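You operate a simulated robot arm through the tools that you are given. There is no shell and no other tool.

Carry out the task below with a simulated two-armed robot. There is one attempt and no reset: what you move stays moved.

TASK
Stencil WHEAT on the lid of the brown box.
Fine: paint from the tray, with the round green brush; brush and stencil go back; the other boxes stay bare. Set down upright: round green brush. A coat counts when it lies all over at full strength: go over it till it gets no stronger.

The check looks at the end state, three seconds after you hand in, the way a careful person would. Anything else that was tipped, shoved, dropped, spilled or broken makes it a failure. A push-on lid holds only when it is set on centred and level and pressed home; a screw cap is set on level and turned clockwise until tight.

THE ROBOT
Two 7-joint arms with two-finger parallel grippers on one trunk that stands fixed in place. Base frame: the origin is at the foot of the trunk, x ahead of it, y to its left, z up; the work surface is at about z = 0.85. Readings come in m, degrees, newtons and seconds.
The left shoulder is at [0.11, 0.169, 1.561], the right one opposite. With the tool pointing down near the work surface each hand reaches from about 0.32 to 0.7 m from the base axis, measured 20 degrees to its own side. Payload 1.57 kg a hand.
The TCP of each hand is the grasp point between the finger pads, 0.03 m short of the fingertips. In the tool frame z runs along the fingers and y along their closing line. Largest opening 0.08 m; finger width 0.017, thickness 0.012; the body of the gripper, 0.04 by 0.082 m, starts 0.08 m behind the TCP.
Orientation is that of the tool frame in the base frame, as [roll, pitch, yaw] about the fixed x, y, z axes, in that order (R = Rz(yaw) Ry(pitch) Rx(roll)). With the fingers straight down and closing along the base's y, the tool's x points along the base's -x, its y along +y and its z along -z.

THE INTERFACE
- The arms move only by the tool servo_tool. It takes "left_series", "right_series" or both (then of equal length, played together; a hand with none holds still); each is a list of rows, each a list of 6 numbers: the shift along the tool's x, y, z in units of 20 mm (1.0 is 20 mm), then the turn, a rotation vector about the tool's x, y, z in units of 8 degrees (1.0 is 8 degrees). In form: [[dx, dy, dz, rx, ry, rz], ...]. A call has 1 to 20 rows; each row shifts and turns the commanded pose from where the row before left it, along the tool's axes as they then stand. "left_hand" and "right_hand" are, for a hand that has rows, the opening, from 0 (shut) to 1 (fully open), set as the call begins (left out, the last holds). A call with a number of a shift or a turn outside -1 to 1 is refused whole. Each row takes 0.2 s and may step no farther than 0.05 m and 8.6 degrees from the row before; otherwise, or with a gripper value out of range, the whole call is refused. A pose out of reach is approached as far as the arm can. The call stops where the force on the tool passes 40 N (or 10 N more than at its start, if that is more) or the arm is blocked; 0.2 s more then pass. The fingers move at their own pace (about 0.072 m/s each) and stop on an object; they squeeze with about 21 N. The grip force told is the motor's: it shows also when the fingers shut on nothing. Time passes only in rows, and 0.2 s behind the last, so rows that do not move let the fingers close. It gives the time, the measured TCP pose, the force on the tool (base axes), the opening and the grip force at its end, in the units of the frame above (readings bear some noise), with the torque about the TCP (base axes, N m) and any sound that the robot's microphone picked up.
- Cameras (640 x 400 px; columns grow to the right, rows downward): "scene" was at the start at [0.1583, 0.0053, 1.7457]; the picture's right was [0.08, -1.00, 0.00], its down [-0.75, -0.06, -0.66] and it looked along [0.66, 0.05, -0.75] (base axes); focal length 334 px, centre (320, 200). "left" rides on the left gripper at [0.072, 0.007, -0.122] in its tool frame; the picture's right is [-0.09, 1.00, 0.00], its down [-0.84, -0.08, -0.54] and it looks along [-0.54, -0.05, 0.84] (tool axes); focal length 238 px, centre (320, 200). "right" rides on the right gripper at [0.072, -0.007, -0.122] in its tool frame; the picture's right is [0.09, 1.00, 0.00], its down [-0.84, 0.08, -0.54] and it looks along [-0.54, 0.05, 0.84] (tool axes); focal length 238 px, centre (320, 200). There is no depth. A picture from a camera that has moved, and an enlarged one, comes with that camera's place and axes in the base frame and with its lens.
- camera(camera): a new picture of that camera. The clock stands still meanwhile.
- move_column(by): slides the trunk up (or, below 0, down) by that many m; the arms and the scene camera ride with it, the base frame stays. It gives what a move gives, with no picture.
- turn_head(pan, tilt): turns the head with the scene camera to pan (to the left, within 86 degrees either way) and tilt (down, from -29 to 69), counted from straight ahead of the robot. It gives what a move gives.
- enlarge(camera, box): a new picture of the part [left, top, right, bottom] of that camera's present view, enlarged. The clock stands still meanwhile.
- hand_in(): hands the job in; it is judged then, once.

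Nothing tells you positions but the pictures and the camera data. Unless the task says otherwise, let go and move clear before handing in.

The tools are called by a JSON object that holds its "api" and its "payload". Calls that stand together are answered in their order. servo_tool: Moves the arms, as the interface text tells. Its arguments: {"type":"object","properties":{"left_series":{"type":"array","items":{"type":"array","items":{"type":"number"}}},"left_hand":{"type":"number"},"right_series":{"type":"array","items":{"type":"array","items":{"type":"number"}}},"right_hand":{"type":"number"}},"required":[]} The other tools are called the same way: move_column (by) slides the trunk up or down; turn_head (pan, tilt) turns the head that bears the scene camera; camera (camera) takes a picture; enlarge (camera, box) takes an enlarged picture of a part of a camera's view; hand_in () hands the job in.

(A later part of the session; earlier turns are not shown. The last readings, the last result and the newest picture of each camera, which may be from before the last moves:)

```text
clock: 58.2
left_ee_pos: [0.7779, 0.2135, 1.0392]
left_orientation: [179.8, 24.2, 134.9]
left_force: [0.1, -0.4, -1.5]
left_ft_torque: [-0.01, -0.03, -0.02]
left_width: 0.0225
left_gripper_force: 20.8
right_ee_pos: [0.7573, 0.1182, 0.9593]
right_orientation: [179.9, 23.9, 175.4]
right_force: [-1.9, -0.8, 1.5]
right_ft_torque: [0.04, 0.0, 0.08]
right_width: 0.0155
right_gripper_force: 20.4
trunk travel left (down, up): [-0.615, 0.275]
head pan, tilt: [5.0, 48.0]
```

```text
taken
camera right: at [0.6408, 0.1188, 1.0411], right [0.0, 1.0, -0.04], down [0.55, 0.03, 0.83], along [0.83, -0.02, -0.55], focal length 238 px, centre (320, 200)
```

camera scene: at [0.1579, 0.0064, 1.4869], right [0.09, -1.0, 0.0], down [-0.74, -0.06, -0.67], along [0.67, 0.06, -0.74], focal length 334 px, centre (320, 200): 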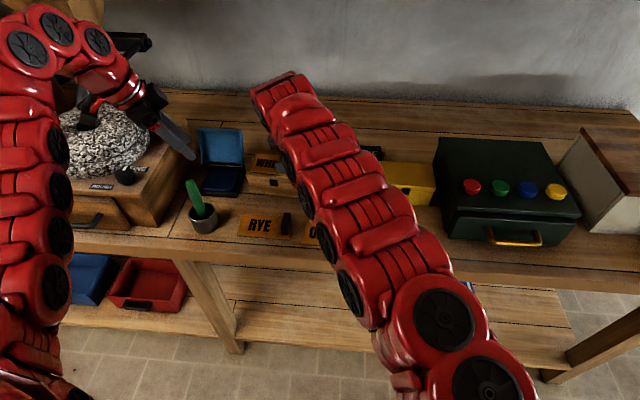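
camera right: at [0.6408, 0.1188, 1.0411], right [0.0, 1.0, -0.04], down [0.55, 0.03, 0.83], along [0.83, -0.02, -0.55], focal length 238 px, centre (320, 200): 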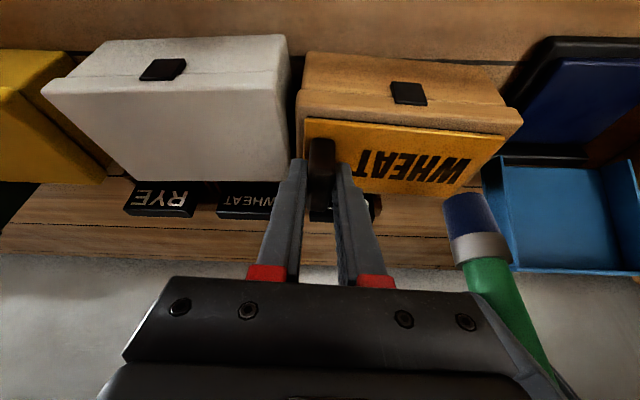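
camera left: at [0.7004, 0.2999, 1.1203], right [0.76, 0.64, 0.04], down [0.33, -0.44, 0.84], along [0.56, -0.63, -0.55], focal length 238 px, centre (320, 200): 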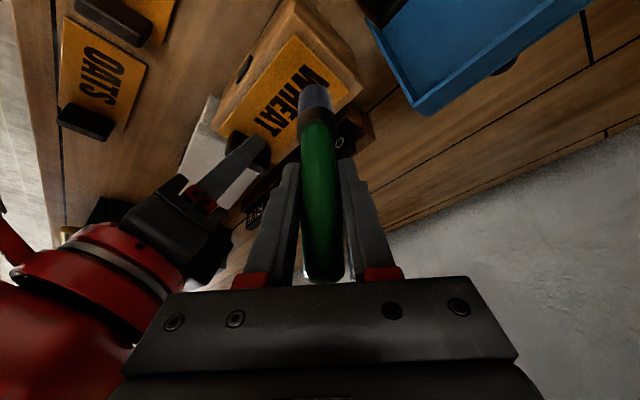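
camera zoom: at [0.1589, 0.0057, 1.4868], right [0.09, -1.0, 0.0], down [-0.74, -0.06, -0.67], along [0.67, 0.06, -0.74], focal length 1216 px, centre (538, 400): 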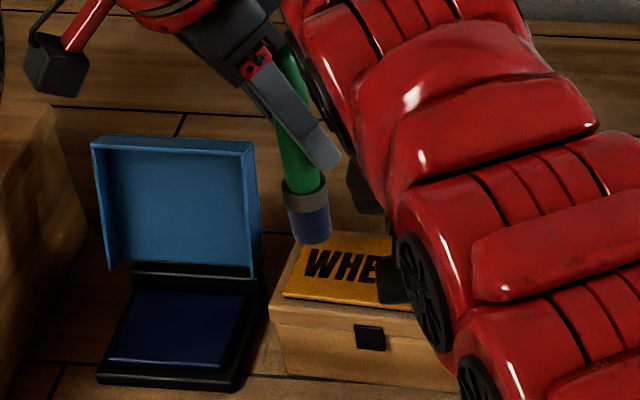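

The right camera gives a good view of the stencil, and the brush position matches my estimate. I'll lower it onto the W and feel for contact.

{"api": "servo_tool", "payload": {"left_series": [[0.15, -0.07, 0.508, 0, 0, 0], [0.15, -0.07, 0.508, 0, 0, 0], [0, 0, 0, 0, 0, 0]]}}

{"api": "servo_tool", "payload": {"left_series": [[0.041, 0, 0.091, 0, 0, 0]]}}

{"api": "servo_tool", "payload": {"left_series": [[0.041, 0, 0.091, 0, 0, 0]]}}

{"api": "camera", "payload": {"camera": "right"}}

```text
clock: 59.0
left_ee_pos: [0.7764, 0.2087, 1.0184]
left_orientation: [179.9, 24.1, 134.9]
left_force: [0.5, -0.2, -0.6]
left_ft_torque: [-0.01, -0.02, -0.02]
left_width: 0.0226
left_gripper_force: 21.1
right_ee_pos: [0.7565, 0.118, 0.9578]
right_orientation: [179.9, 23.9, 175.3]
right_force: [-1.1, -0.5, -1.0]
right_ft_torque: [-0.01, 0.04, 0.05]
right_width: 0.0155
right_gripper_force: 21.0
trunk travel left (down, up): [-0.615, 0.275]
head pan, tilt: [5.0, 48.0]
```

```text
clock: 59.4
left_ee_pos: [0.7771, 0.2091, 1.0154]
left_orientation: [-180.0, 24.2, 134.9]
left_force: [-0.2, -0.9, -0.5]
left_ft_torque: [0.01, 0.05, -0.03]
left_width: 0.0229
left_gripper_force: 21.3
right_ee_pos: [0.7568, 0.1178, 0.9586]
right_orientation: [179.9, 23.9, 175.3]
right_force: [-0.9, -0.2, 0.6]
right_ft_torque: [-0.05, 0.02, 0.05]
right_width: 0.0157
right_gripper_force: 21.4
trunk travel left (down, up): [-0.615, 0.275]
head pan, tilt: [5.0, 48.0]
```

```text
clock: 59.8
left_ee_pos: [0.7769, 0.2094, 1.0145]
left_orientation: [179.9, 24.2, 134.9]
left_force: [0.8, 0.3, -1.1]
left_ft_torque: [0.01, 0.01, 0.03]
left_width: 0.0228
left_gripper_force: 21.4
right_ee_pos: [0.7564, 0.1176, 0.9586]
right_orientation: [179.9, 23.9, 175.3]
right_force: [-0.4, 0.6, 0.1]
right_ft_torque: [-0.06, -0.02, 0.04]
right_width: 0.0157
right_gripper_force: 21.1
trunk travel left (down, up): [-0.615, 0.275]
head pan, tilt: [5.0, 48.0]
```

```text
taken
camera right: at [0.6409, 0.1189, 1.041], right [0.0, 1.0, -0.04], down [0.55, 0.03, 0.83], along [0.84, -0.02, -0.55], focal length 238 px, centre (320, 200)
```

right: 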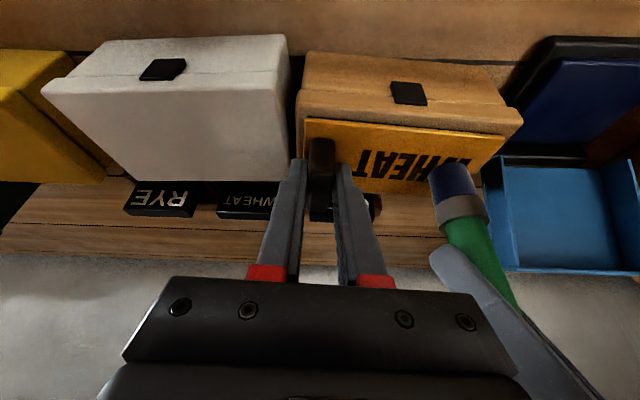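

{"api": "servo_tool", "payload": {"left_series": [[0.041, 0, 0.091, 0, 0, 0]]}}

{"api": "servo_tool", "payload": {"left_series": [[0.041, 0, 0.091, 0, 0, 0]]}}

{"api": "enlarge", "payload": {"camera": "right", "box": [290, 60, 540, 230]}}

```text
clock: 60.2
left_ee_pos: [0.7778, 0.2084, 1.0138]
left_orientation: [179.9, 24.3, 135.1]
left_force: [-0.8, 1.6, 9.0]
left_ft_torque: [0.02, -0.02, -0.03]
left_width: 0.0229
left_gripper_force: 20.4
right_ee_pos: [0.7565, 0.1172, 0.9594]
right_orientation: [180.0, 23.9, 175.2]
right_force: [2.7, 0.7, -3.3]
right_ft_torque: [-0.04, -0.05, -0.14]
right_width: 0.0156
right_gripper_force: 20.7
trunk travel left (down, up): [-0.615, 0.275]
head pan, tilt: [5.0, 48.0]
```

```text
clock: 60.6
left_ee_pos: [0.7781, 0.2101, 1.0128]
left_orientation: [179.6, 24.4, 134.9]
left_force: [-1.0, 0.3, 28.8]
left_ft_torque: [0.03, 0.15, -0.05]
left_width: 0.0226
left_gripper_force: 21.3
right_ee_pos: [0.7546, 0.1178, 0.9593]
right_orientation: [179.9, 24.0, 175.4]
right_force: [6.6, 3.1, -11.4]
right_ft_torque: [-0.33, -0.01, -0.4]
right_width: 0.0158
right_gripper_force: 21.3
trunk travel left (down, up): [-0.615, 0.275]
head pan, tilt: [5.0, 48.0]
```

```text
2.35 times, centred on (415, 145) of right
camera zoom: at [0.6394, 0.1189, 1.0415], right [0.0, 1.0, -0.04], down [0.55, 0.03, 0.83], along [0.83, -0.02, -0.55], focal length 561 px, centre (96, 329)
```

zoom: 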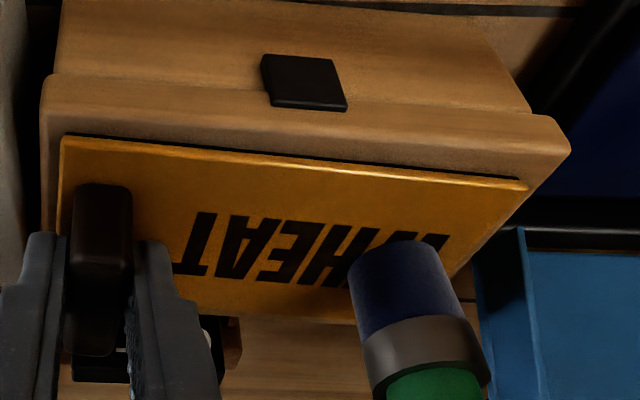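

Contact is at TCP z ≈ 1.014. I'll lift the brush to see what one dab did.

{"api": "servo_tool", "payload": {"left_series": [[-0.041, 0, -0.091, 0, 0, 0], [-0.3, 0, -0.68, 0, 0, 0], [-0.3, 0, -0.68, 0, 0, 0], [-0.3, 0, -0.68, 0, 0, 0]]}}

{"api": "enlarge", "payload": {"camera": "right", "box": [290, 60, 540, 230]}}

```text
clock: 61.6
left_ee_pos: [0.7769, 0.2082, 1.0569]
left_orientation: [180.0, 24.3, 135.0]
left_force: [0.0, 0.1, -0.7]
left_ft_torque: [-0.02, 0.0, -0.02]
left_width: 0.0225
left_gripper_force: 20.9
right_ee_pos: [0.7567, 0.1167, 0.9598]
right_orientation: [179.9, 23.8, 175.3]
right_force: [-0.8, -0.9, 0.4]
right_ft_torque: [-0.01, 0.05, 0.1]
right_width: 0.0156
right_gripper_force: 20.9
trunk travel left (down, up): [-0.615, 0.275]
head pan, tilt: [5.0, 48.0]
```

```text
2.35 times, centred on (415, 145) of right
camera zoom: at [0.641, 0.1188, 1.0411], right [0.0, 1.0, -0.04], down [0.55, 0.03, 0.83], along [0.83, -0.02, -0.55], focal length 561 px, centre (96, 329)
```

zoom: 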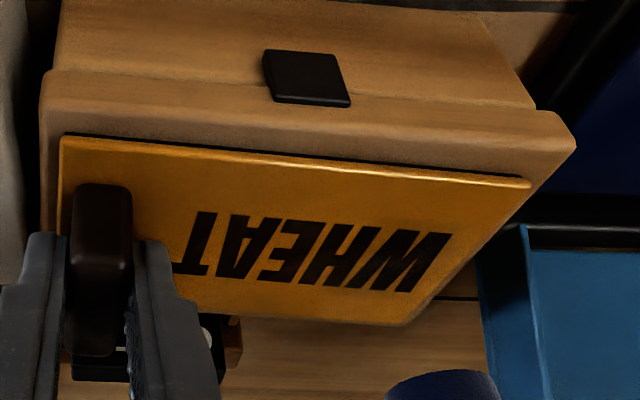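

{"api": "enlarge", "payload": {"camera": "right", "box": [400, 140, 500, 200]}}

{"api": "enlarge", "payload": {"camera": "left", "box": [240, 20, 380, 150]}}

```text
6.40 times, centred on (450, 170) of right
camera zoom: at [0.641, 0.1188, 1.0411], right [0.0, 1.0, -0.04], down [0.55, 0.03, 0.83], along [0.83, -0.02, -0.55], focal length 1525 px, centre (-512, 392)
```

zoom: 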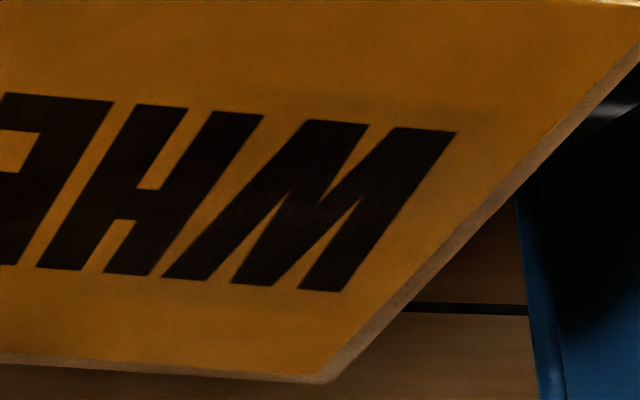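

```text
3.08 times, centred on (310, 85) of left
camera zoom: at [0.7003, 0.2955, 1.1385], right [0.76, 0.64, 0.04], down [0.33, -0.44, 0.84], along [0.56, -0.63, -0.55], focal length 733 px, centre (351, 554)
```

zoom: 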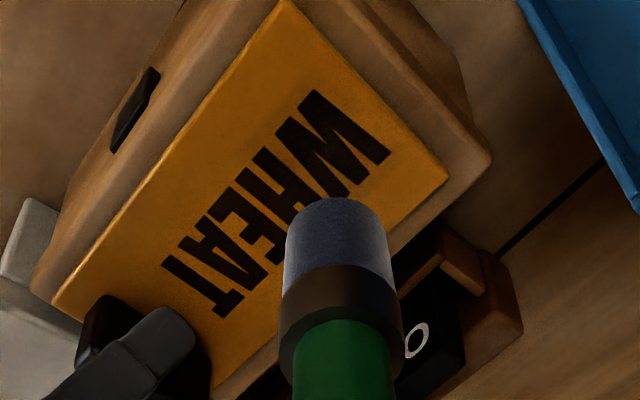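

The letters on the stencil stay dark regardless, so the paint will only show when it is lifted. I'll check, hovering, that the left hand can reach the right end of the text without hitting the right hand, turned 13° further.

{"api": "servo_tool", "payload": {"left_series": [[0, 0, 0, 0.333, 0, 0.741], [0, 0, 0, 0.333, 0, 0.741], [-0.504, -0.409, 0.227, 0, 0, 0], [-0.504, -0.409, 0.227, 0, 0, 0]]}}

{"api": "camera", "payload": {"camera": "left"}}

{"api": "camera", "payload": {"camera": "right"}}

```text
clock: 62.6
left_ee_pos: [0.7815, 0.1825, 1.058]
left_orientation: [-180.0, 24.2, 131.7]
left_force: [-0.6, 0.1, -0.4]
left_ft_torque: [0.01, -0.03, -0.01]
left_width: 0.0229
left_gripper_force: 21.0
left hand out of reach, approached as far as the arm can: row 1, 2
right_ee_pos: [0.7564, 0.116, 0.959]
right_orientation: [179.9, 23.9, 175.4]
right_force: [-0.4, 1.6, 1.2]
right_ft_torque: [-0.01, 0.02, 0.03]
right_width: 0.0155
right_gripper_force: 21.0
trunk travel left (down, up): [-0.615, 0.275]
head pan, tilt: [5.0, 48.0]
```

```text
taken
camera left: at [0.7089, 0.2725, 1.1381], right [0.8, 0.6, 0.04], down [0.3, -0.46, 0.84], along [0.52, -0.66, -0.55], focal length 238 px, centre (320, 200)
```

left: 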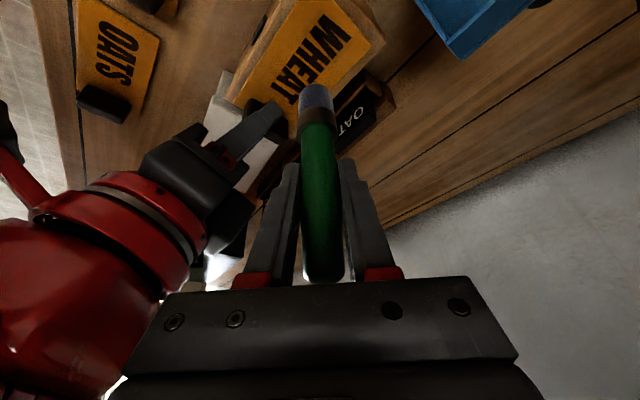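

```text
taken
camera right: at [0.6409, 0.1192, 1.0411], right [0.0, 1.0, -0.04], down [0.55, 0.03, 0.83], along [0.84, -0.02, -0.55], focal length 238 px, centre (320, 200)
```

right: 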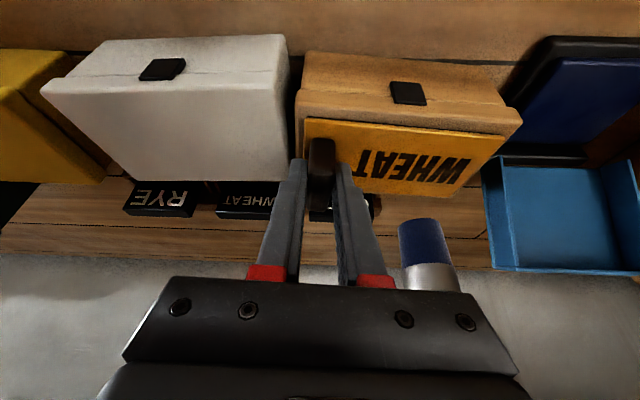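

At this angle the hands would nearly touch at the right end. I'll let the right hand release briefly, lean 14° further back about the handle and regrip, which gives the left hand more room.

{"api": "servo_tool", "payload": {"right_series": [[0, 0, 0, 0, 0, 0], [0, 0, 0, 0, 0, 0], [0.12, 0, 0.015, 0, -0.875, 0], [0.12, 0, 0.015, 0, -0.875, 0], [0, 0, 0, 0, 0, 0]], "right_hand": 0.32}}

{"api": "camera", "payload": {"camera": "right"}}

```text
clock: 63.3
left_ee_pos: [0.7791, 0.1809, 1.0585]
left_orientation: [-180.0, 24.2, 131.7]
left_force: [-0.3, 1.0, -0.3]
left_ft_torque: [0.05, 0.04, -0.02]
left_width: 0.0227
left_gripper_force: 20.9
right_ee_pos: [0.7568, 0.1126, 0.9566]
right_orientation: [-175.4, 27.2, 178.7]
right_force: [-6.2, 0.8, 13.3]
right_ft_torque: [0.21, 0.14, 0.16]
right_width: 0.0249
right_gripper_force: 0.1
trunk travel left (down, up): [-0.615, 0.275]
head pan, tilt: [5.0, 48.0]
stopped in row 3 (right hand): the force on the tool passed its limit at 120 N (the readings are from after the stop); the commanded pose is now the measured one
```

```text
taken
camera right: at [0.6377, 0.1176, 1.0325], right [-0.02, 0.99, -0.11], down [0.5, 0.11, 0.86], along [0.86, -0.04, -0.5], focal length 238 px, centre (320, 200)
```

right: 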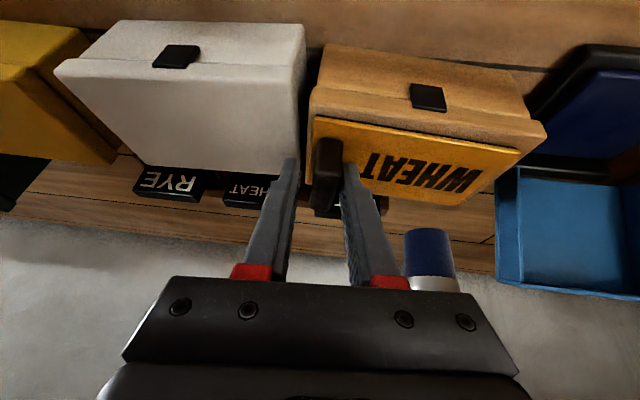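

Something hit hard: a force spike, and the right hand twisted about 5°. I'll stop and inspect everything.

{"api": "camera", "payload": {"camera": "left"}}

{"api": "camera", "payload": {"camera": "scene"}}

{"api": "enlarge", "payload": {"camera": "right", "box": [280, 40, 560, 230]}}

{"api": "enlarge", "payload": {"camera": "scene", "box": [190, 90, 330, 200]}}

```text
taken
camera left: at [0.7074, 0.2718, 1.1383], right [0.8, 0.6, 0.04], down [0.3, -0.46, 0.84], along [0.52, -0.66, -0.55], focal length 238 px, centre (320, 200)
```

left: 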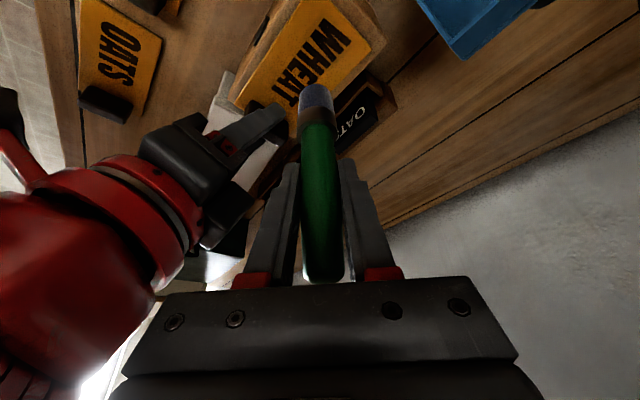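

```text
taken
camera scene: at [0.1571, 0.0056, 1.487], right [0.09, -1.0, 0.0], down [-0.74, -0.06, -0.67], along [0.67, 0.06, -0.74], focal length 334 px, centre (320, 200)
```

scene: 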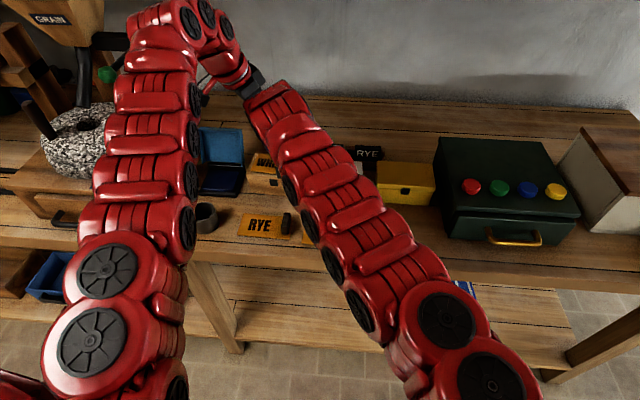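

```text
2.11 times, centred on (420, 135) of right
camera zoom: at [0.6377, 0.1176, 1.0325], right [-0.02, 0.99, -0.11], down [0.5, 0.11, 0.86], along [0.86, -0.04, -0.5], focal length 502 px, centre (110, 337)
```

zoom: 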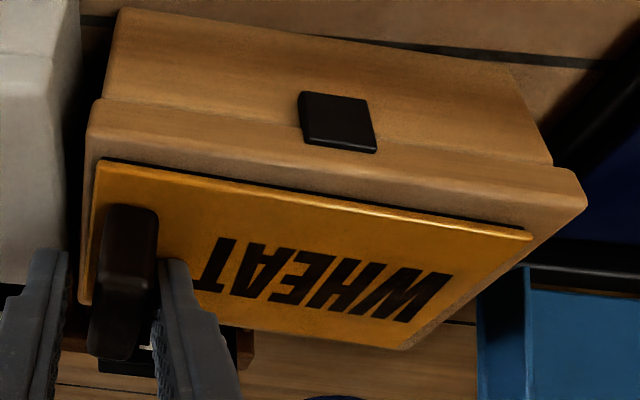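

```text
3.64 times, centred on (260, 145) of scene
camera zoom: at [0.1571, 0.0056, 1.487], right [0.09, -1.0, 0.0], down [-0.74, -0.06, -0.67], along [0.67, 0.06, -0.74], focal length 1216 px, centre (538, 400)
```

zoom: 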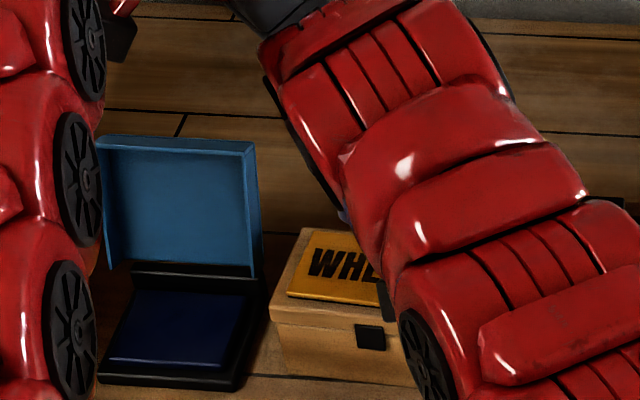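

The box and stencil look undisturbed; the hand jolted, probably the arm snapping its joints, and is now resting on the stencil with 13 N. I'll move the left hand away, then lift and straighten the right hand gently.

{"api": "servo_tool", "payload": {"left_series": [[0.68, 0.665, -0.306, 0, 0, 0], [0.68, 0.665, -0.306, 0, 0, 0]]}}

{"api": "servo_tool", "payload": {"right_series": [[-0.045, 0, -0.09, 0, 0, 0], [0, 0, 0, 0, 0, 0]]}}

{"api": "servo_tool", "payload": {"right_series": [[-0.02, 0, -0.045, -0.29, 0, 0], [0, 0, 0, 0, 0, 0]]}}

```text
clock: 63.9
left_ee_pos: [0.7756, 0.2121, 1.0564]
left_orientation: [179.9, 24.2, 131.6]
left_force: [0.4, -0.1, -0.4]
left_ft_torque: [0.04, 0.0, 0.04]
left_width: 0.0228
left_gripper_force: 20.7
left hand out of reach, approached as far as the arm can: row 2
right_ee_pos: [0.758, 0.1124, 0.9575]
right_orientation: [-175.3, 27.2, 178.7]
right_force: [2.4, 2.7, 15.5]
right_ft_torque: [0.33, -0.2, -0.14]
right_width: 0.0269
right_gripper_force: 0.8
trunk travel left (down, up): [-0.615, 0.275]
head pan, tilt: [5.0, 48.0]
```

```text
clock: 64.5
left_ee_pos: [0.7757, 0.2122, 1.0559]
left_orientation: [179.9, 24.2, 131.6]
left_force: [0.6, -0.1, -0.9]
left_ft_torque: [0.01, -0.03, 0.0]
left_width: 0.0226
left_gripper_force: 21.3
right_ee_pos: [0.7589, 0.1124, 0.9572]
right_orientation: [-175.2, 27.0, 178.7]
right_force: [4.3, 2.5, 11.2]
right_ft_torque: [0.31, -0.21, -0.08]
right_width: 0.027
right_gripper_force: 0.9
trunk travel left (down, up): [-0.615, 0.275]
head pan, tilt: [5.0, 48.0]
```

```text
clock: 65.1
left_ee_pos: [0.7768, 0.2121, 1.0548]
left_orientation: [179.9, 24.2, 131.7]
left_force: [0.5, -0.1, -0.6]
left_ft_torque: [0.01, 0.01, -0.04]
left_width: 0.0226
left_gripper_force: 20.8
right_ee_pos: [0.7574, 0.1116, 0.9575]
right_orientation: [-177.3, 26.8, 178.7]
right_force: [-2.0, 0.6, 3.9]
right_ft_torque: [0.06, -0.02, 0.04]
right_width: 0.0255
right_gripper_force: 0.1
trunk travel left (down, up): [-0.615, 0.275]
head pan, tilt: [5.0, 48.0]
```

{"api": "servo_tool", "payload": {"right_series": [[-0.05, 0, -0.12, -0.33, 0, 0], [0, 0.1, 0, 0.09, 0, 0.18], [0, 0.1, 0, 0.09, 0, 0.18], [0, 0, 0, 0, 0, 0]]}}

{"api": "enlarge", "payload": {"camera": "right", "box": [240, 40, 560, 250]}}

```text
clock: 66.1
left_ee_pos: [0.778, 0.2125, 1.0558]
left_orientation: [-180.0, 24.2, 131.6]
left_force: [-0.1, 0.7, -1.2]
left_ft_torque: [0.02, 0.01, -0.01]
left_width: 0.0225
left_gripper_force: 20.9
right_ee_pos: [0.7598, 0.1154, 0.9601]
right_orientation: [179.8, 26.9, 175.3]
right_force: [-0.4, 0.4, -0.2]
right_ft_torque: [-0.02, 0.02, 0.0]
right_width: 0.0255
right_gripper_force: 0.0
trunk travel left (down, up): [-0.615, 0.275]
head pan, tilt: [5.0, 48.0]
```

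```text
1.90 times, centred on (400, 145) of right
camera zoom: at [0.6389, 0.1174, 1.0356], right [0.0, 1.0, -0.04], down [0.51, 0.04, 0.86], along [0.86, -0.02, -0.51], focal length 454 px, centre (168, 305)
```

zoom: 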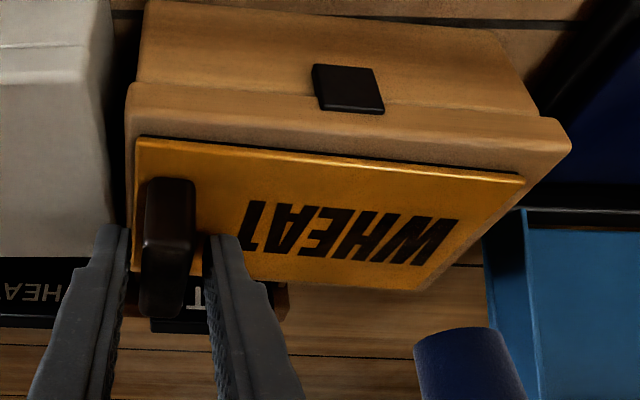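

The right hand is free again and the stencil stayed put. I'll raise it slightly and lean further in small steps, watching force.

{"api": "servo_tool", "payload": {"right_series": [[-0.09, 0.08, -0.2, 0, 0, 0], [0.08, 0, 0, 0, -0.45, 0]]}}

{"api": "servo_tool", "payload": {"right_series": [[0.08, 0, 0, 0, -0.45, 0], [0, 0, 0, 0, 0, 0]]}}

{"api": "servo_tool", "payload": {"right_series": [[0.08, 0, 0, 0, -0.45, 0], [0, 0, 0, 0, 0, 0]]}}

{"api": "camera", "payload": {"camera": "right"}}

```text
clock: 66.7
left_ee_pos: [0.7766, 0.2118, 1.0547]
left_orientation: [179.9, 24.2, 131.7]
left_force: [0.1, 0.7, -0.2]
left_ft_torque: [0.02, -0.03, 0.0]
left_width: 0.0229
left_gripper_force: 20.9
right_ee_pos: [0.7564, 0.1182, 0.9652]
right_orientation: [179.9, 30.4, 175.3]
right_force: [-0.3, 0.7, -0.4]
right_ft_torque: [0.04, 0.0, -0.01]
right_width: 0.0256
right_gripper_force: 0.1
trunk travel left (down, up): [-0.615, 0.275]
head pan, tilt: [5.0, 48.0]
```

```text
clock: 67.3
left_ee_pos: [0.7765, 0.2108, 1.0551]
left_orientation: [-179.9, 24.2, 131.8]
left_force: [-0.3, -0.5, -0.3]
left_ft_torque: [0.0, 0.03, 0.03]
left_width: 0.0227
left_gripper_force: 21.0
right_ee_pos: [0.7566, 0.1182, 0.9629]
right_orientation: [179.8, 34.1, 175.4]
right_force: [-0.1, -0.7, -0.7]
right_ft_torque: [0.01, 0.0, 0.0]
right_width: 0.0257
right_gripper_force: 0.1
trunk travel left (down, up): [-0.615, 0.275]
head pan, tilt: [5.0, 48.0]
```

```text
clock: 67.9
left_ee_pos: [0.7774, 0.2122, 1.055]
left_orientation: [-179.9, 24.1, 131.7]
left_force: [-0.2, 0.4, 0.4]
left_ft_torque: [0.02, 0.0, -0.02]
left_width: 0.0228
left_gripper_force: 20.6
right_ee_pos: [0.755, 0.1185, 0.9613]
right_orientation: [179.8, 37.7, 175.4]
right_force: [0.3, -0.8, 0.1]
right_ft_torque: [-0.01, 0.02, 0.0]
right_width: 0.0257
right_gripper_force: 0.1
trunk travel left (down, up): [-0.615, 0.275]
head pan, tilt: [5.0, 48.0]
```

```text
taken
camera right: at [0.6226, 0.1203, 1.0141], right [0.01, 1.0, -0.05], down [0.34, 0.05, 0.94], along [0.94, -0.02, -0.33], focal length 238 px, centre (320, 200)
```

right: 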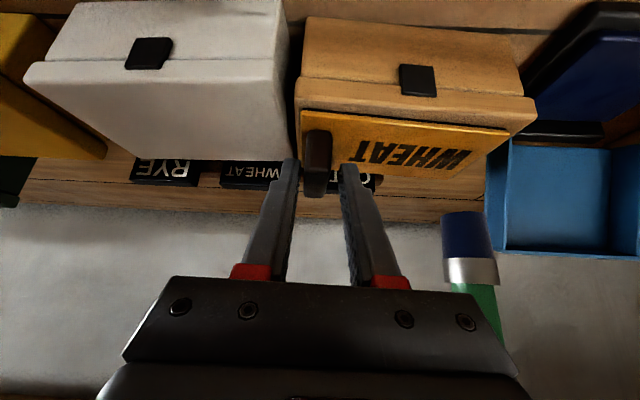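

A lean of 37.7° was reached smoothly and the handle is centred. I'll lower 2 mm and regrip.

{"api": "servo_tool", "payload": {"right_series": [[0.061, 0, 0.079, 0, 0, 0], [0, 0, 0, 0, 0, 0]]}}

{"api": "servo_tool", "payload": {"right_series": [[0, 0, 0, 0, 0, 0], [0, 0, 0, 0, 0, 0], [0, 0, 0, 0, 0, 0]], "right_hand": 0}}

{"api": "enlarge", "payload": {"camera": "right", "box": [240, 40, 560, 250]}}

{"api": "camera", "payload": {"camera": "left"}}

```text
clock: 68.5
left_ee_pos: [0.7769, 0.2118, 1.0554]
left_orientation: [-180.0, 24.2, 131.7]
left_force: [-0.3, 0.1, -0.2]
left_ft_torque: [0.02, 0.04, -0.01]
left_width: 0.0229
left_gripper_force: 20.8
right_ee_pos: [0.7553, 0.1187, 0.9594]
right_orientation: [179.8, 37.6, 175.4]
right_force: [-0.3, -0.8, -0.5]
right_ft_torque: [0.01, 0.0, 0.05]
right_width: 0.0256
right_gripper_force: 0.0
trunk travel left (down, up): [-0.615, 0.275]
head pan, tilt: [5.0, 48.0]
```

```text
clock: 69.3
left_ee_pos: [0.7772, 0.211, 1.0555]
left_orientation: [-179.9, 24.2, 131.5]
left_force: [-0.6, -0.5, 0.2]
left_ft_torque: [-0.03, 0.01, 0.01]
left_width: 0.023
left_gripper_force: 21.1
right_ee_pos: [0.7545, 0.1187, 0.961]
right_orientation: [179.8, 37.8, 175.5]
right_force: [-0.1, -1.0, -0.2]
right_ft_torque: [-0.17, -0.03, -0.06]
right_width: 0.0156
right_gripper_force: 20.6
trunk travel left (down, up): [-0.615, 0.275]
head pan, tilt: [5.0, 48.0]
```

```text
1.90 times, centred on (400, 145) of right
camera zoom: at [0.6225, 0.12, 1.0124], right [0.01, 1.0, -0.05], down [0.34, 0.05, 0.94], along [0.94, -0.02, -0.33], focal length 454 px, centre (168, 305)
```

zoom: 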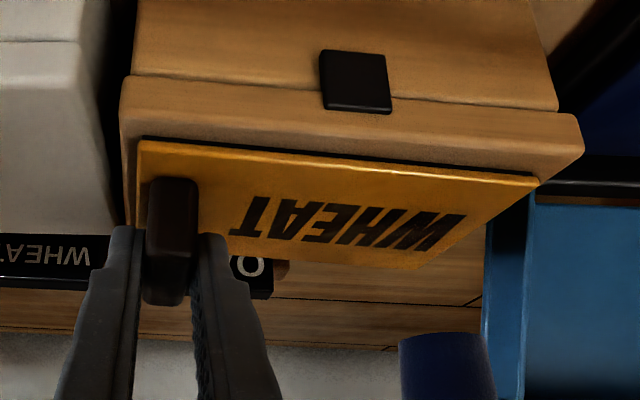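

```text
taken
camera left: at [0.7052, 0.3025, 1.1362], right [0.8, 0.6, 0.04], down [0.3, -0.46, 0.84], along [0.52, -0.66, -0.55], focal length 238 px, centre (320, 200)
```

left: 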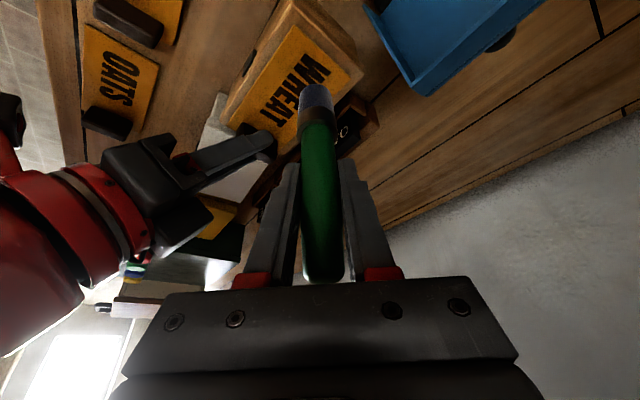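

The stencil is held firmly again and hasn't shifted. I'll turn the left hand to yaw 142 for reach, position over the top-left of the W and come down to contact height.

{"api": "servo_tool", "payload": {"left_series": [[0, 0, 0, -0.264, 0, -0.587], [0, 0, 0, -0.264, 0, -0.587], [0.125, 0.045, 0.643, 0, 0, 0], [0.125, 0.045, 0.643, 0, 0, 0], [0, 0, 0, 0, 0, 0]]}}

{"api": "servo_tool", "payload": {"left_series": [[0.171, 0, 0.381, 0, 0, 0], [0.15, 0, 0.335, 0, 0, 0], [0, 0, 0, 0, 0, 0]]}}

```text
clock: 70.5
left_ee_pos: [0.7826, 0.2101, 1.0313]
left_orientation: [180.0, 24.2, 142.0]
left_force: [0.4, 0.2, -0.4]
left_ft_torque: [0.03, 0.0, 0.03]
left_width: 0.0228
left_gripper_force: 20.4
right_ee_pos: [0.7547, 0.1173, 0.9605]
right_orientation: [179.9, 37.7, 175.3]
right_force: [-1.1, -0.1, 0.3]
right_ft_torque: [-0.12, -0.03, -0.05]
right_width: 0.0156
right_gripper_force: 21.1
trunk travel left (down, up): [-0.615, 0.275]
head pan, tilt: [5.0, 48.0]
```

```text
clock: 71.3
left_ee_pos: [0.7827, 0.2098, 1.016]
left_orientation: [180.0, 24.2, 142.0]
left_force: [0.3, 0.3, -0.8]
left_ft_torque: [0.02, 0.0, 0.02]
left_width: 0.0227
left_gripper_force: 21.1
right_ee_pos: [0.7549, 0.1179, 0.9617]
right_orientation: [179.8, 37.7, 175.4]
right_force: [-0.7, 1.0, -0.4]
right_ft_torque: [-0.06, 0.02, 0.01]
right_width: 0.0154
right_gripper_force: 21.3
trunk travel left (down, up): [-0.615, 0.275]
head pan, tilt: [5.0, 48.0]
```

{"api": "servo_tool", "payload": {"left_series": [[0.049, 0, 0.109, 0, 0, 0], [0, 0, 0, 0, 0, 0]]}}

```text
clock: 71.9
left_ee_pos: [0.7841, 0.2091, 1.0129]
left_orientation: [180.0, 24.3, 141.9]
left_force: [-1.3, -0.6, 7.3]
left_ft_torque: [-0.03, 0.05, 0.01]
left_width: 0.0231
left_gripper_force: 21.2
right_ee_pos: [0.7541, 0.118, 0.96]
right_orientation: [179.8, 37.7, 175.4]
right_force: [2.9, 1.7, -0.8]
right_ft_torque: [-0.04, -0.02, -0.08]
right_width: 0.0154
right_gripper_force: 20.7
trunk travel left (down, up): [-0.615, 0.275]
head pan, tilt: [5.0, 48.0]
```

Contact is at 7 N. I'll start a slow stroke to the right along the top half of the letters, checking force.

{"api": "servo_tool", "payload": {"left_series": [[-0.126, -0.208, 0.0566, 0, 0, 0], [-0.126, -0.208, 0.0566, 0, 0, 0], [-0.126, -0.208, 0.0566, 0, 0, 0]]}}

{"api": "servo_tool", "payload": {"left_series": [[-0.126, -0.208, 0.0566, 0, 0, 0], [-0.126, -0.208, 0.0566, 0, 0, 0], [-0.126, -0.208, 0.0566, 0, 0, 0], [-0.126, -0.208, 0.0566, 0, 0, 0]]}}

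{"api": "enlarge", "payload": {"camera": "right", "box": [240, 40, 560, 250]}}

{"api": "camera", "payload": {"camera": "left"}}

```text
clock: 72.7
left_ee_pos: [0.7805, 0.195, 1.0131]
left_orientation: [179.9, 24.2, 142.1]
left_force: [1.4, 7.4, 16.4]
left_ft_torque: [0.52, 0.02, 0.02]
left_width: 0.0231
left_gripper_force: 20.7
right_ee_pos: [0.7535, 0.1189, 0.9605]
right_orientation: [179.9, 37.7, 175.4]
right_force: [1.0, -2.3, -3.9]
right_ft_torque: [-0.12, 0.05, -0.21]
right_width: 0.0153
right_gripper_force: 20.9
trunk travel left (down, up): [-0.615, 0.275]
head pan, tilt: [5.0, 48.0]
```

```text
clock: 73.7
left_ee_pos: [0.7783, 0.1741, 1.0141]
left_orientation: [179.8, 24.2, 142.0]
left_force: [1.7, 6.2, 14.4]
left_ft_torque: [0.4, -0.13, 0.02]
left_width: 0.023
left_gripper_force: 21.2
right_ee_pos: [0.7535, 0.1171, 0.9613]
right_orientation: [180.0, 37.8, 175.5]
right_force: [-1.3, -4.2, -6.2]
right_ft_torque: [-0.15, 0.17, -0.16]
right_width: 0.0154
right_gripper_force: 20.8
trunk travel left (down, up): [-0.615, 0.275]
head pan, tilt: [5.0, 48.0]
```

```text
1.90 times, centred on (400, 145) of right
camera zoom: at [0.6217, 0.1202, 1.0125], right [0.01, 1.0, -0.05], down [0.34, 0.05, 0.94], along [0.94, -0.02, -0.34], focal length 454 px, centre (168, 305)
```

zoom: 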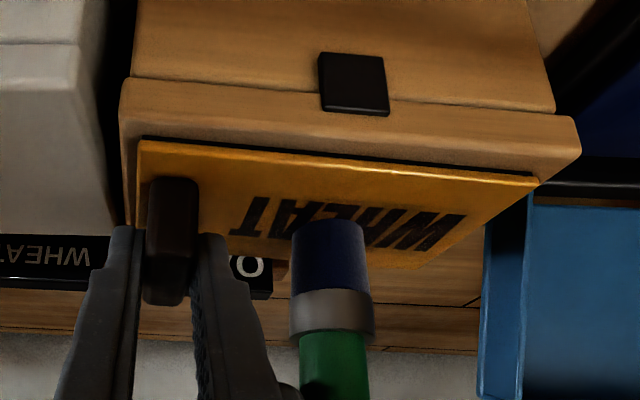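

```text
taken
camera left: at [0.692, 0.2512, 1.0939], right [0.68, 0.73, 0.04], down [0.38, -0.39, 0.84], along [0.63, -0.55, -0.54], focal length 238 px, centre (320, 200)
```

left: 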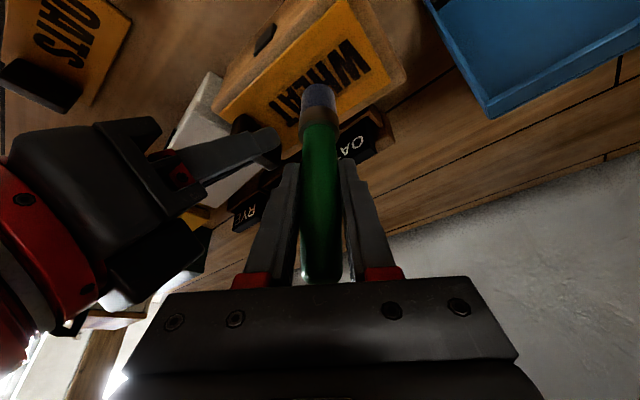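

The stroke works and the stencil holds still. I'll continue to the right end.

{"api": "servo_tool", "payload": {"left_series": [[-0.126, -0.208, 0.0566, 0, 0, 0], [-0.126, -0.208, 0.0566, 0, 0, 0]]}}

{"api": "servo_tool", "payload": {"left_series": [[-0.126, -0.208, 0.0566, 0, 0, 0], [-0.126, -0.208, 0.0566, 0, 0, 0]]}}

{"api": "enlarge", "payload": {"camera": "right", "box": [240, 40, 560, 250]}}

{"api": "camera", "payload": {"camera": "left"}}

```text
clock: 74.3
left_ee_pos: [0.7792, 0.1628, 1.0124]
left_orientation: [-180.0, 24.2, 142.0]
left_force: [1.3, 4.9, 12.9]
left_ft_torque: [0.34, -0.09, 0.05]
left_width: 0.0228
left_gripper_force: 21.4
right_ee_pos: [0.7536, 0.1171, 0.9598]
right_orientation: [179.8, 37.7, 175.3]
right_force: [-2.7, -5.1, -6.9]
right_ft_torque: [-0.11, 0.2, -0.03]
right_width: 0.0158
right_gripper_force: 20.9
trunk travel left (down, up): [-0.615, 0.275]
head pan, tilt: [5.0, 48.0]
```

```text
clock: 74.9
left_ee_pos: [0.7777, 0.1539, 1.0135]
left_orientation: [-180.0, 24.3, 141.9]
left_force: [-0.4, 4.2, 11.5]
left_ft_torque: [0.28, -0.03, 0.0]
left_width: 0.0231
left_gripper_force: 21.3
right_ee_pos: [0.7548, 0.1166, 0.9603]
right_orientation: [179.7, 37.7, 175.3]
right_force: [-1.8, -5.1, -6.7]
right_ft_torque: [-0.09, 0.21, -0.02]
right_width: 0.0157
right_gripper_force: 20.8
trunk travel left (down, up): [-0.615, 0.275]
head pan, tilt: [5.0, 48.0]
```

```text
1.90 times, centred on (400, 145) of right
camera zoom: at [0.6221, 0.12, 1.0125], right [0.01, 1.0, -0.05], down [0.34, 0.05, 0.94], along [0.94, -0.02, -0.33], focal length 454 px, centre (168, 305)
```

zoom: 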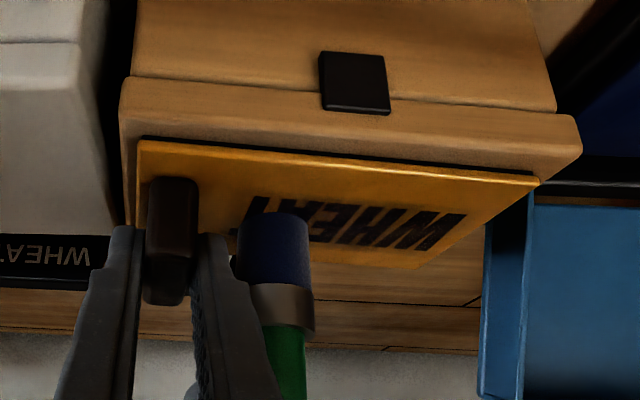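

```text
taken
camera left: at [0.6905, 0.2298, 1.094], right [0.68, 0.73, 0.04], down [0.38, -0.4, 0.84], along [0.63, -0.55, -0.55], focal length 238 px, centre (320, 200)
```

left: 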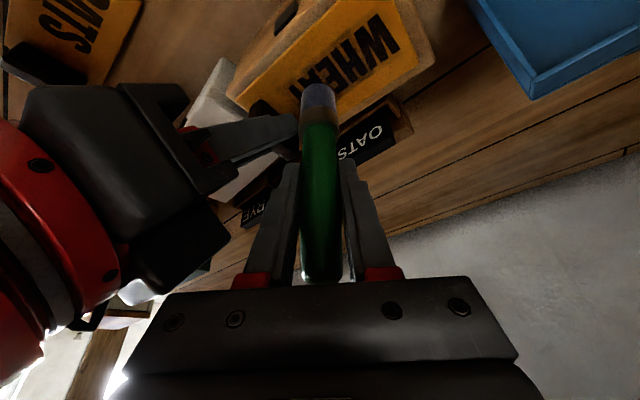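

The brush reaches the T. I'll nudge 2 mm further to catch its corner, then come back along the lower half of the letters.

{"api": "servo_tool", "payload": {"left_series": [[-0.135, 0.052, 0.06, 0, 0, 0], [-0.135, 0.052, 0.06, 0, 0, 0], [0, 0, 0, 0, 0, 0]]}}

{"api": "servo_tool", "payload": {"left_series": [[0.273, -0.118, -0.123, 0, 0, 0], [0.273, -0.118, -0.123, 0, 0, 0], [0.273, -0.118, -0.123, 0, 0, 0]]}}

{"api": "servo_tool", "payload": {"left_series": [[0.126, 0.208, -0.0566, 0, 0, 0], [0.126, 0.208, -0.0566, 0, 0, 0], [0.126, 0.208, -0.0566, 0, 0, 0], [0.126, 0.208, -0.0566, 0, 0, 0], [0.126, 0.208, -0.0566, 0, 0, 0]]}}

```text
clock: 75.7
left_ee_pos: [0.7832, 0.1503, 1.0141]
left_orientation: [-179.9, 24.2, 141.9]
left_force: [-3.1, 1.5, 10.7]
left_ft_torque: [0.12, 0.16, 0.01]
left_width: 0.0226
left_gripper_force: 21.5
right_ee_pos: [0.7536, 0.1178, 0.96]
right_orientation: [179.8, 37.7, 175.4]
right_force: [2.0, -3.2, -7.1]
right_ft_torque: [-0.16, 0.21, -0.08]
right_width: 0.0157
right_gripper_force: 21.4
trunk travel left (down, up): [-0.615, 0.275]
head pan, tilt: [5.0, 48.0]
```

```text
clock: 76.5
left_ee_pos: [0.764, 0.1573, 1.0126]
left_orientation: [179.9, 24.2, 142.0]
left_force: [3.5, -2.0, 8.7]
left_ft_torque: [-0.16, -0.33, 0.02]
left_width: 0.0226
left_gripper_force: 21.2
right_ee_pos: [0.7547, 0.1177, 0.9597]
right_orientation: [179.8, 37.7, 175.4]
right_force: [-1.7, 1.6, -3.5]
right_ft_torque: [-0.07, 0.0, 0.01]
right_width: 0.0155
right_gripper_force: 21.3
trunk travel left (down, up): [-0.615, 0.275]
head pan, tilt: [5.0, 48.0]
```

```text
clock: 77.7
left_ee_pos: [0.7676, 0.1845, 1.0125]
left_orientation: [180.0, 24.2, 142.0]
left_force: [-0.1, -0.6, 2.4]
left_ft_torque: [-0.09, 0.0, 0.0]
left_width: 0.0226
left_gripper_force: 21.1
right_ee_pos: [0.7561, 0.1176, 0.9599]
right_orientation: [179.8, 37.7, 175.4]
right_force: [0.0, 3.1, 0.6]
right_ft_torque: [0.01, 0.08, 0.02]
right_width: 0.0155
right_gripper_force: 21.3
trunk travel left (down, up): [-0.615, 0.275]
head pan, tilt: [5.0, 48.0]
```

Force has eased off to 2 N, so I'll press slightly more and continue to the W.

{"api": "servo_tool", "payload": {"left_series": [[0.14, 0.208, -0.0246, 0, 0, 0], [0.126, 0.208, -0.0566, 0, 0, 0], [0.126, 0.208, -0.0566, 0, 0, 0], [0.126, 0.208, -0.0566, 0, 0, 0], [0.126, 0.208, -0.0566, 0, 0, 0]]}}

{"api": "enlarge", "payload": {"camera": "right", "box": [240, 40, 560, 250]}}

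```text
clock: 78.9
left_ee_pos: [0.768, 0.2055, 1.0119]
left_orientation: [-180.0, 24.2, 141.9]
left_force: [-0.4, -4.8, 11.6]
left_ft_torque: [-0.51, -0.11, -0.05]
left_width: 0.0231
left_gripper_force: 20.7
right_ee_pos: [0.7554, 0.1171, 0.9601]
right_orientation: [179.8, 37.7, 175.4]
right_force: [3.9, 5.0, -2.0]
right_ft_torque: [-0.11, -0.15, -0.17]
right_width: 0.0157
right_gripper_force: 21.1
trunk travel left (down, up): [-0.615, 0.275]
head pan, tilt: [5.0, 48.0]
```

```text
1.90 times, centred on (400, 145) of right
camera zoom: at [0.6221, 0.1203, 1.0126], right [0.0, 1.0, -0.05], down [0.34, 0.05, 0.94], along [0.94, -0.02, -0.33], focal length 454 px, centre (168, 305)
```

zoom: 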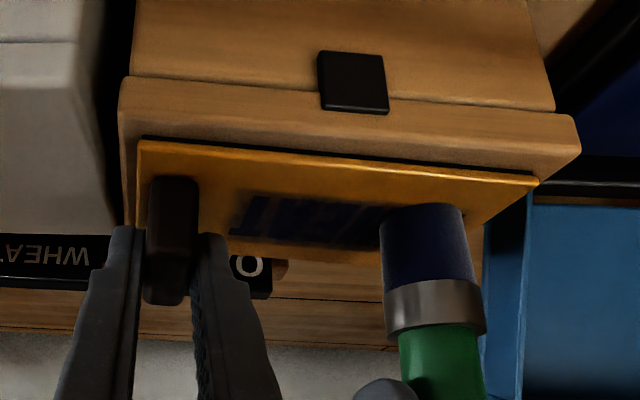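

Paint is now showing as blue in the letters. I'll make another pass along the centre line to the right.

{"api": "servo_tool", "payload": {"left_series": [[-0.148, 0.158, 0.06, 0, 0, 0], [-0.148, 0.158, 0.06, 0, 0, 0], [-0.126, -0.208, 0.0566, 0, 0, 0], [-0.126, -0.208, 0.0566, 0, 0, 0], [-0.126, -0.208, 0.0566, 0, 0, 0], [-0.126, -0.208, 0.0566, 0, 0, 0], [-0.126, -0.208, 0.0566, 0, 0, 0], [-0.126, -0.208, 0.0566, 0, 0, 0]]}}

{"api": "servo_tool", "payload": {"left_series": [[-0.126, -0.208, 0.0566, 0, 0, 0], [-0.126, -0.208, 0.0566, 0, 0, 0], [-0.126, -0.208, 0.0566, 0, 0, 0], [-0.126, -0.208, 0.0566, 0, 0, 0], [-0.126, -0.208, 0.0566, 0, 0, 0]]}}

{"api": "enlarge", "payload": {"camera": "right", "box": [240, 40, 560, 250]}}

```text
clock: 80.7
left_ee_pos: [0.7748, 0.1781, 1.0113]
left_orientation: [180.0, 24.2, 142.0]
left_force: [1.4, 2.4, 7.5]
left_ft_torque: [0.14, -0.09, 0.0]
left_width: 0.0225
left_gripper_force: 20.8
right_ee_pos: [0.7549, 0.1176, 0.9609]
right_orientation: [179.7, 37.8, 175.4]
right_force: [-0.9, -1.0, -0.4]
right_ft_torque: [-0.08, 0.06, -0.1]
right_width: 0.0157
right_gripper_force: 20.9
trunk travel left (down, up): [-0.615, 0.275]
head pan, tilt: [5.0, 48.0]
```

```text
clock: 81.9
left_ee_pos: [0.7733, 0.1536, 1.014]
left_orientation: [-180.0, 24.2, 141.9]
left_force: [0.2, -0.4, -0.8]
left_ft_torque: [-0.02, 0.01, 0.0]
left_width: 0.0228
left_gripper_force: 20.7
right_ee_pos: [0.755, 0.1177, 0.9604]
right_orientation: [179.7, 37.7, 175.5]
right_force: [1.0, -0.2, -1.1]
right_ft_torque: [-0.05, 0.05, 0.01]
right_width: 0.0158
right_gripper_force: 20.5
trunk travel left (down, up): [-0.615, 0.275]
head pan, tilt: [5.0, 48.0]
```

```text
1.90 times, centred on (400, 145) of right
camera zoom: at [0.6226, 0.1203, 1.0125], right [0.01, 1.0, -0.05], down [0.33, 0.05, 0.94], along [0.94, -0.02, -0.33], focal length 454 px, centre (168, 305)
```

zoom: 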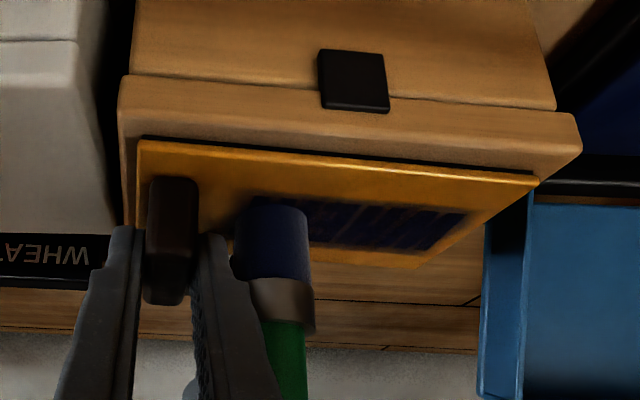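

Contact faded at the end of that pass. I'll lift and look at the coat so far.

{"api": "servo_tool", "payload": {"left_series": [[-0.3, 0, -0.68, 0, 0, 0], [-0.3, 0.1, -0.68, 0, 0, 0], [-0.3, 0.4, -0.68, 0, 0, 0], [-0.2, 0.8, -0.4, 0, 0, 0]]}}

{"api": "enlarge", "payload": {"camera": "right", "box": [300, 100, 500, 200]}}

{"api": "enlarge", "payload": {"camera": "left", "box": [220, 0, 420, 140]}}

```text
clock: 82.9
left_ee_pos: [0.7909, 0.1729, 1.0643]
left_orientation: [180.0, 24.2, 142.1]
left_force: [-0.2, -0.4, -0.1]
left_ft_torque: [-0.01, -0.01, 0.0]
left_width: 0.023
left_gripper_force: 21.2
right_ee_pos: [0.7545, 0.1176, 0.9609]
right_orientation: [179.8, 37.6, 175.4]
right_force: [0.2, 0.5, 0.4]
right_ft_torque: [-0.11, -0.05, -0.03]
right_width: 0.0158
right_gripper_force: 21.3
trunk travel left (down, up): [-0.615, 0.275]
head pan, tilt: [5.0, 48.0]
```

```text
3.20 times, centred on (400, 150) of right
camera zoom: at [0.6225, 0.1204, 1.0125], right [0.01, 1.0, -0.05], down [0.34, 0.05, 0.94], along [0.94, -0.02, -0.33], focal length 763 px, centre (64, 360)
```

zoom: 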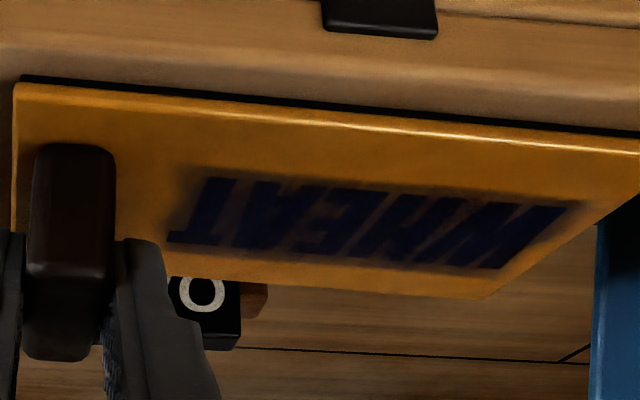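

```text
2.86 times, centred on (320, 70) of left
camera zoom: at [0.7038, 0.2495, 1.1462], right [0.68, 0.73, 0.04], down [0.38, -0.39, 0.84], along [0.63, -0.55, -0.55], focal length 681 px, centre (320, 571)
```

zoom: 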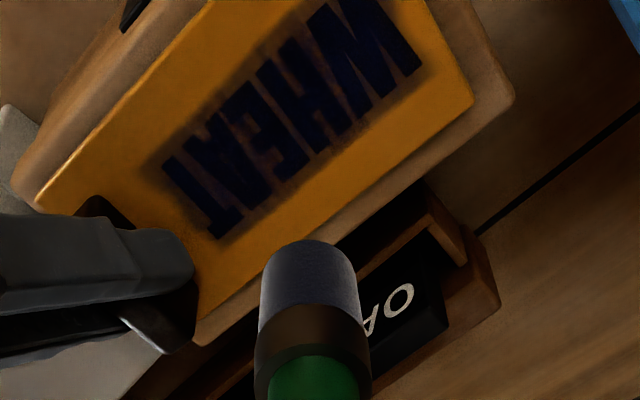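

All five letters are blue and paint stays inside the stencil. To reach full strength I'll reload the brush at the tray and go over it again.

{"api": "servo_tool", "payload": {"left_series": [[0, 0, 0, -0.41, 0, -0.912], [0.671, 0.684, -0.069, 0, 0, 0], [0.671, 0.684, -0.069, 0, 0, 0], [0.671, 0.684, -0.069, 0, 0, 0], [0.671, 0.684, -0.069, 0, 0, 0], [0.671, 0.684, -0.069, 0, 0, 0], [0.671, 0.684, -0.069, 0, 0, 0], [0.671, 0.684, -0.069, 0, 0, 0], [0.671, 0.684, -0.069, 0, 0, 0], [0, 0, 0, 0, 0, 0]]}}

{"api": "enlarge", "payload": {"camera": "right", "box": [300, 100, 500, 200]}}

{"api": "enlarge", "payload": {"camera": "scene", "box": [190, 90, 330, 200]}}

```text
clock: 85.1
left_ee_pos: [0.7567, 0.3202, 1.0318]
left_orientation: [-180.0, 24.1, 150.0]
left_force: [-0.1, 0.0, -0.6]
left_ft_torque: [0.03, 0.01, 0.02]
left_width: 0.0229
left_gripper_force: 21.5
right_ee_pos: [0.7546, 0.1188, 0.9596]
right_orientation: [179.8, 37.8, 175.4]
right_force: [-0.3, -0.4, 2.1]
right_ft_torque: [-0.07, -0.08, 0.04]
right_width: 0.0157
right_gripper_force: 20.7
trunk travel left (down, up): [-0.615, 0.275]
head pan, tilt: [5.0, 48.0]
```

```text
3.20 times, centred on (400, 150) of right
camera zoom: at [0.6223, 0.1203, 1.0125], right [0.01, 1.0, -0.05], down [0.34, 0.05, 0.94], along [0.94, -0.02, -0.33], focal length 763 px, centre (64, 360)
```

zoom: 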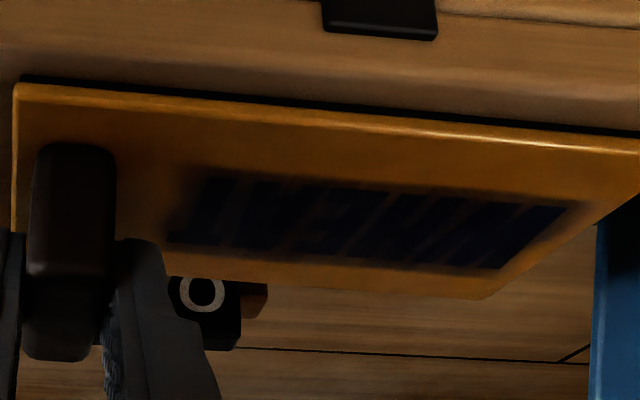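

```text
3.64 times, centred on (260, 145) of scene
camera zoom: at [0.1587, 0.0059, 1.4868], right [0.09, -1.0, 0.0], down [-0.74, -0.06, -0.67], along [0.67, 0.06, -0.74], focal length 1216 px, centre (538, 400)
```

zoom: 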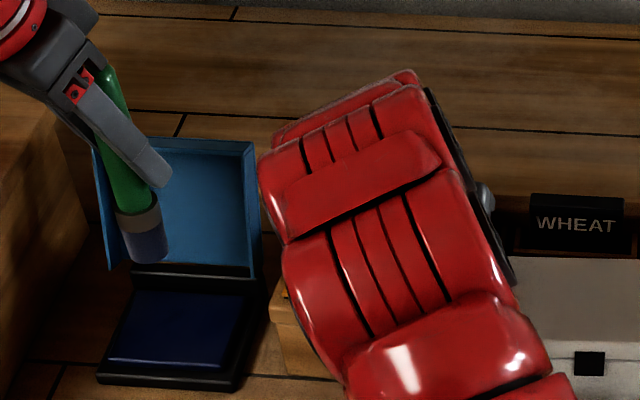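

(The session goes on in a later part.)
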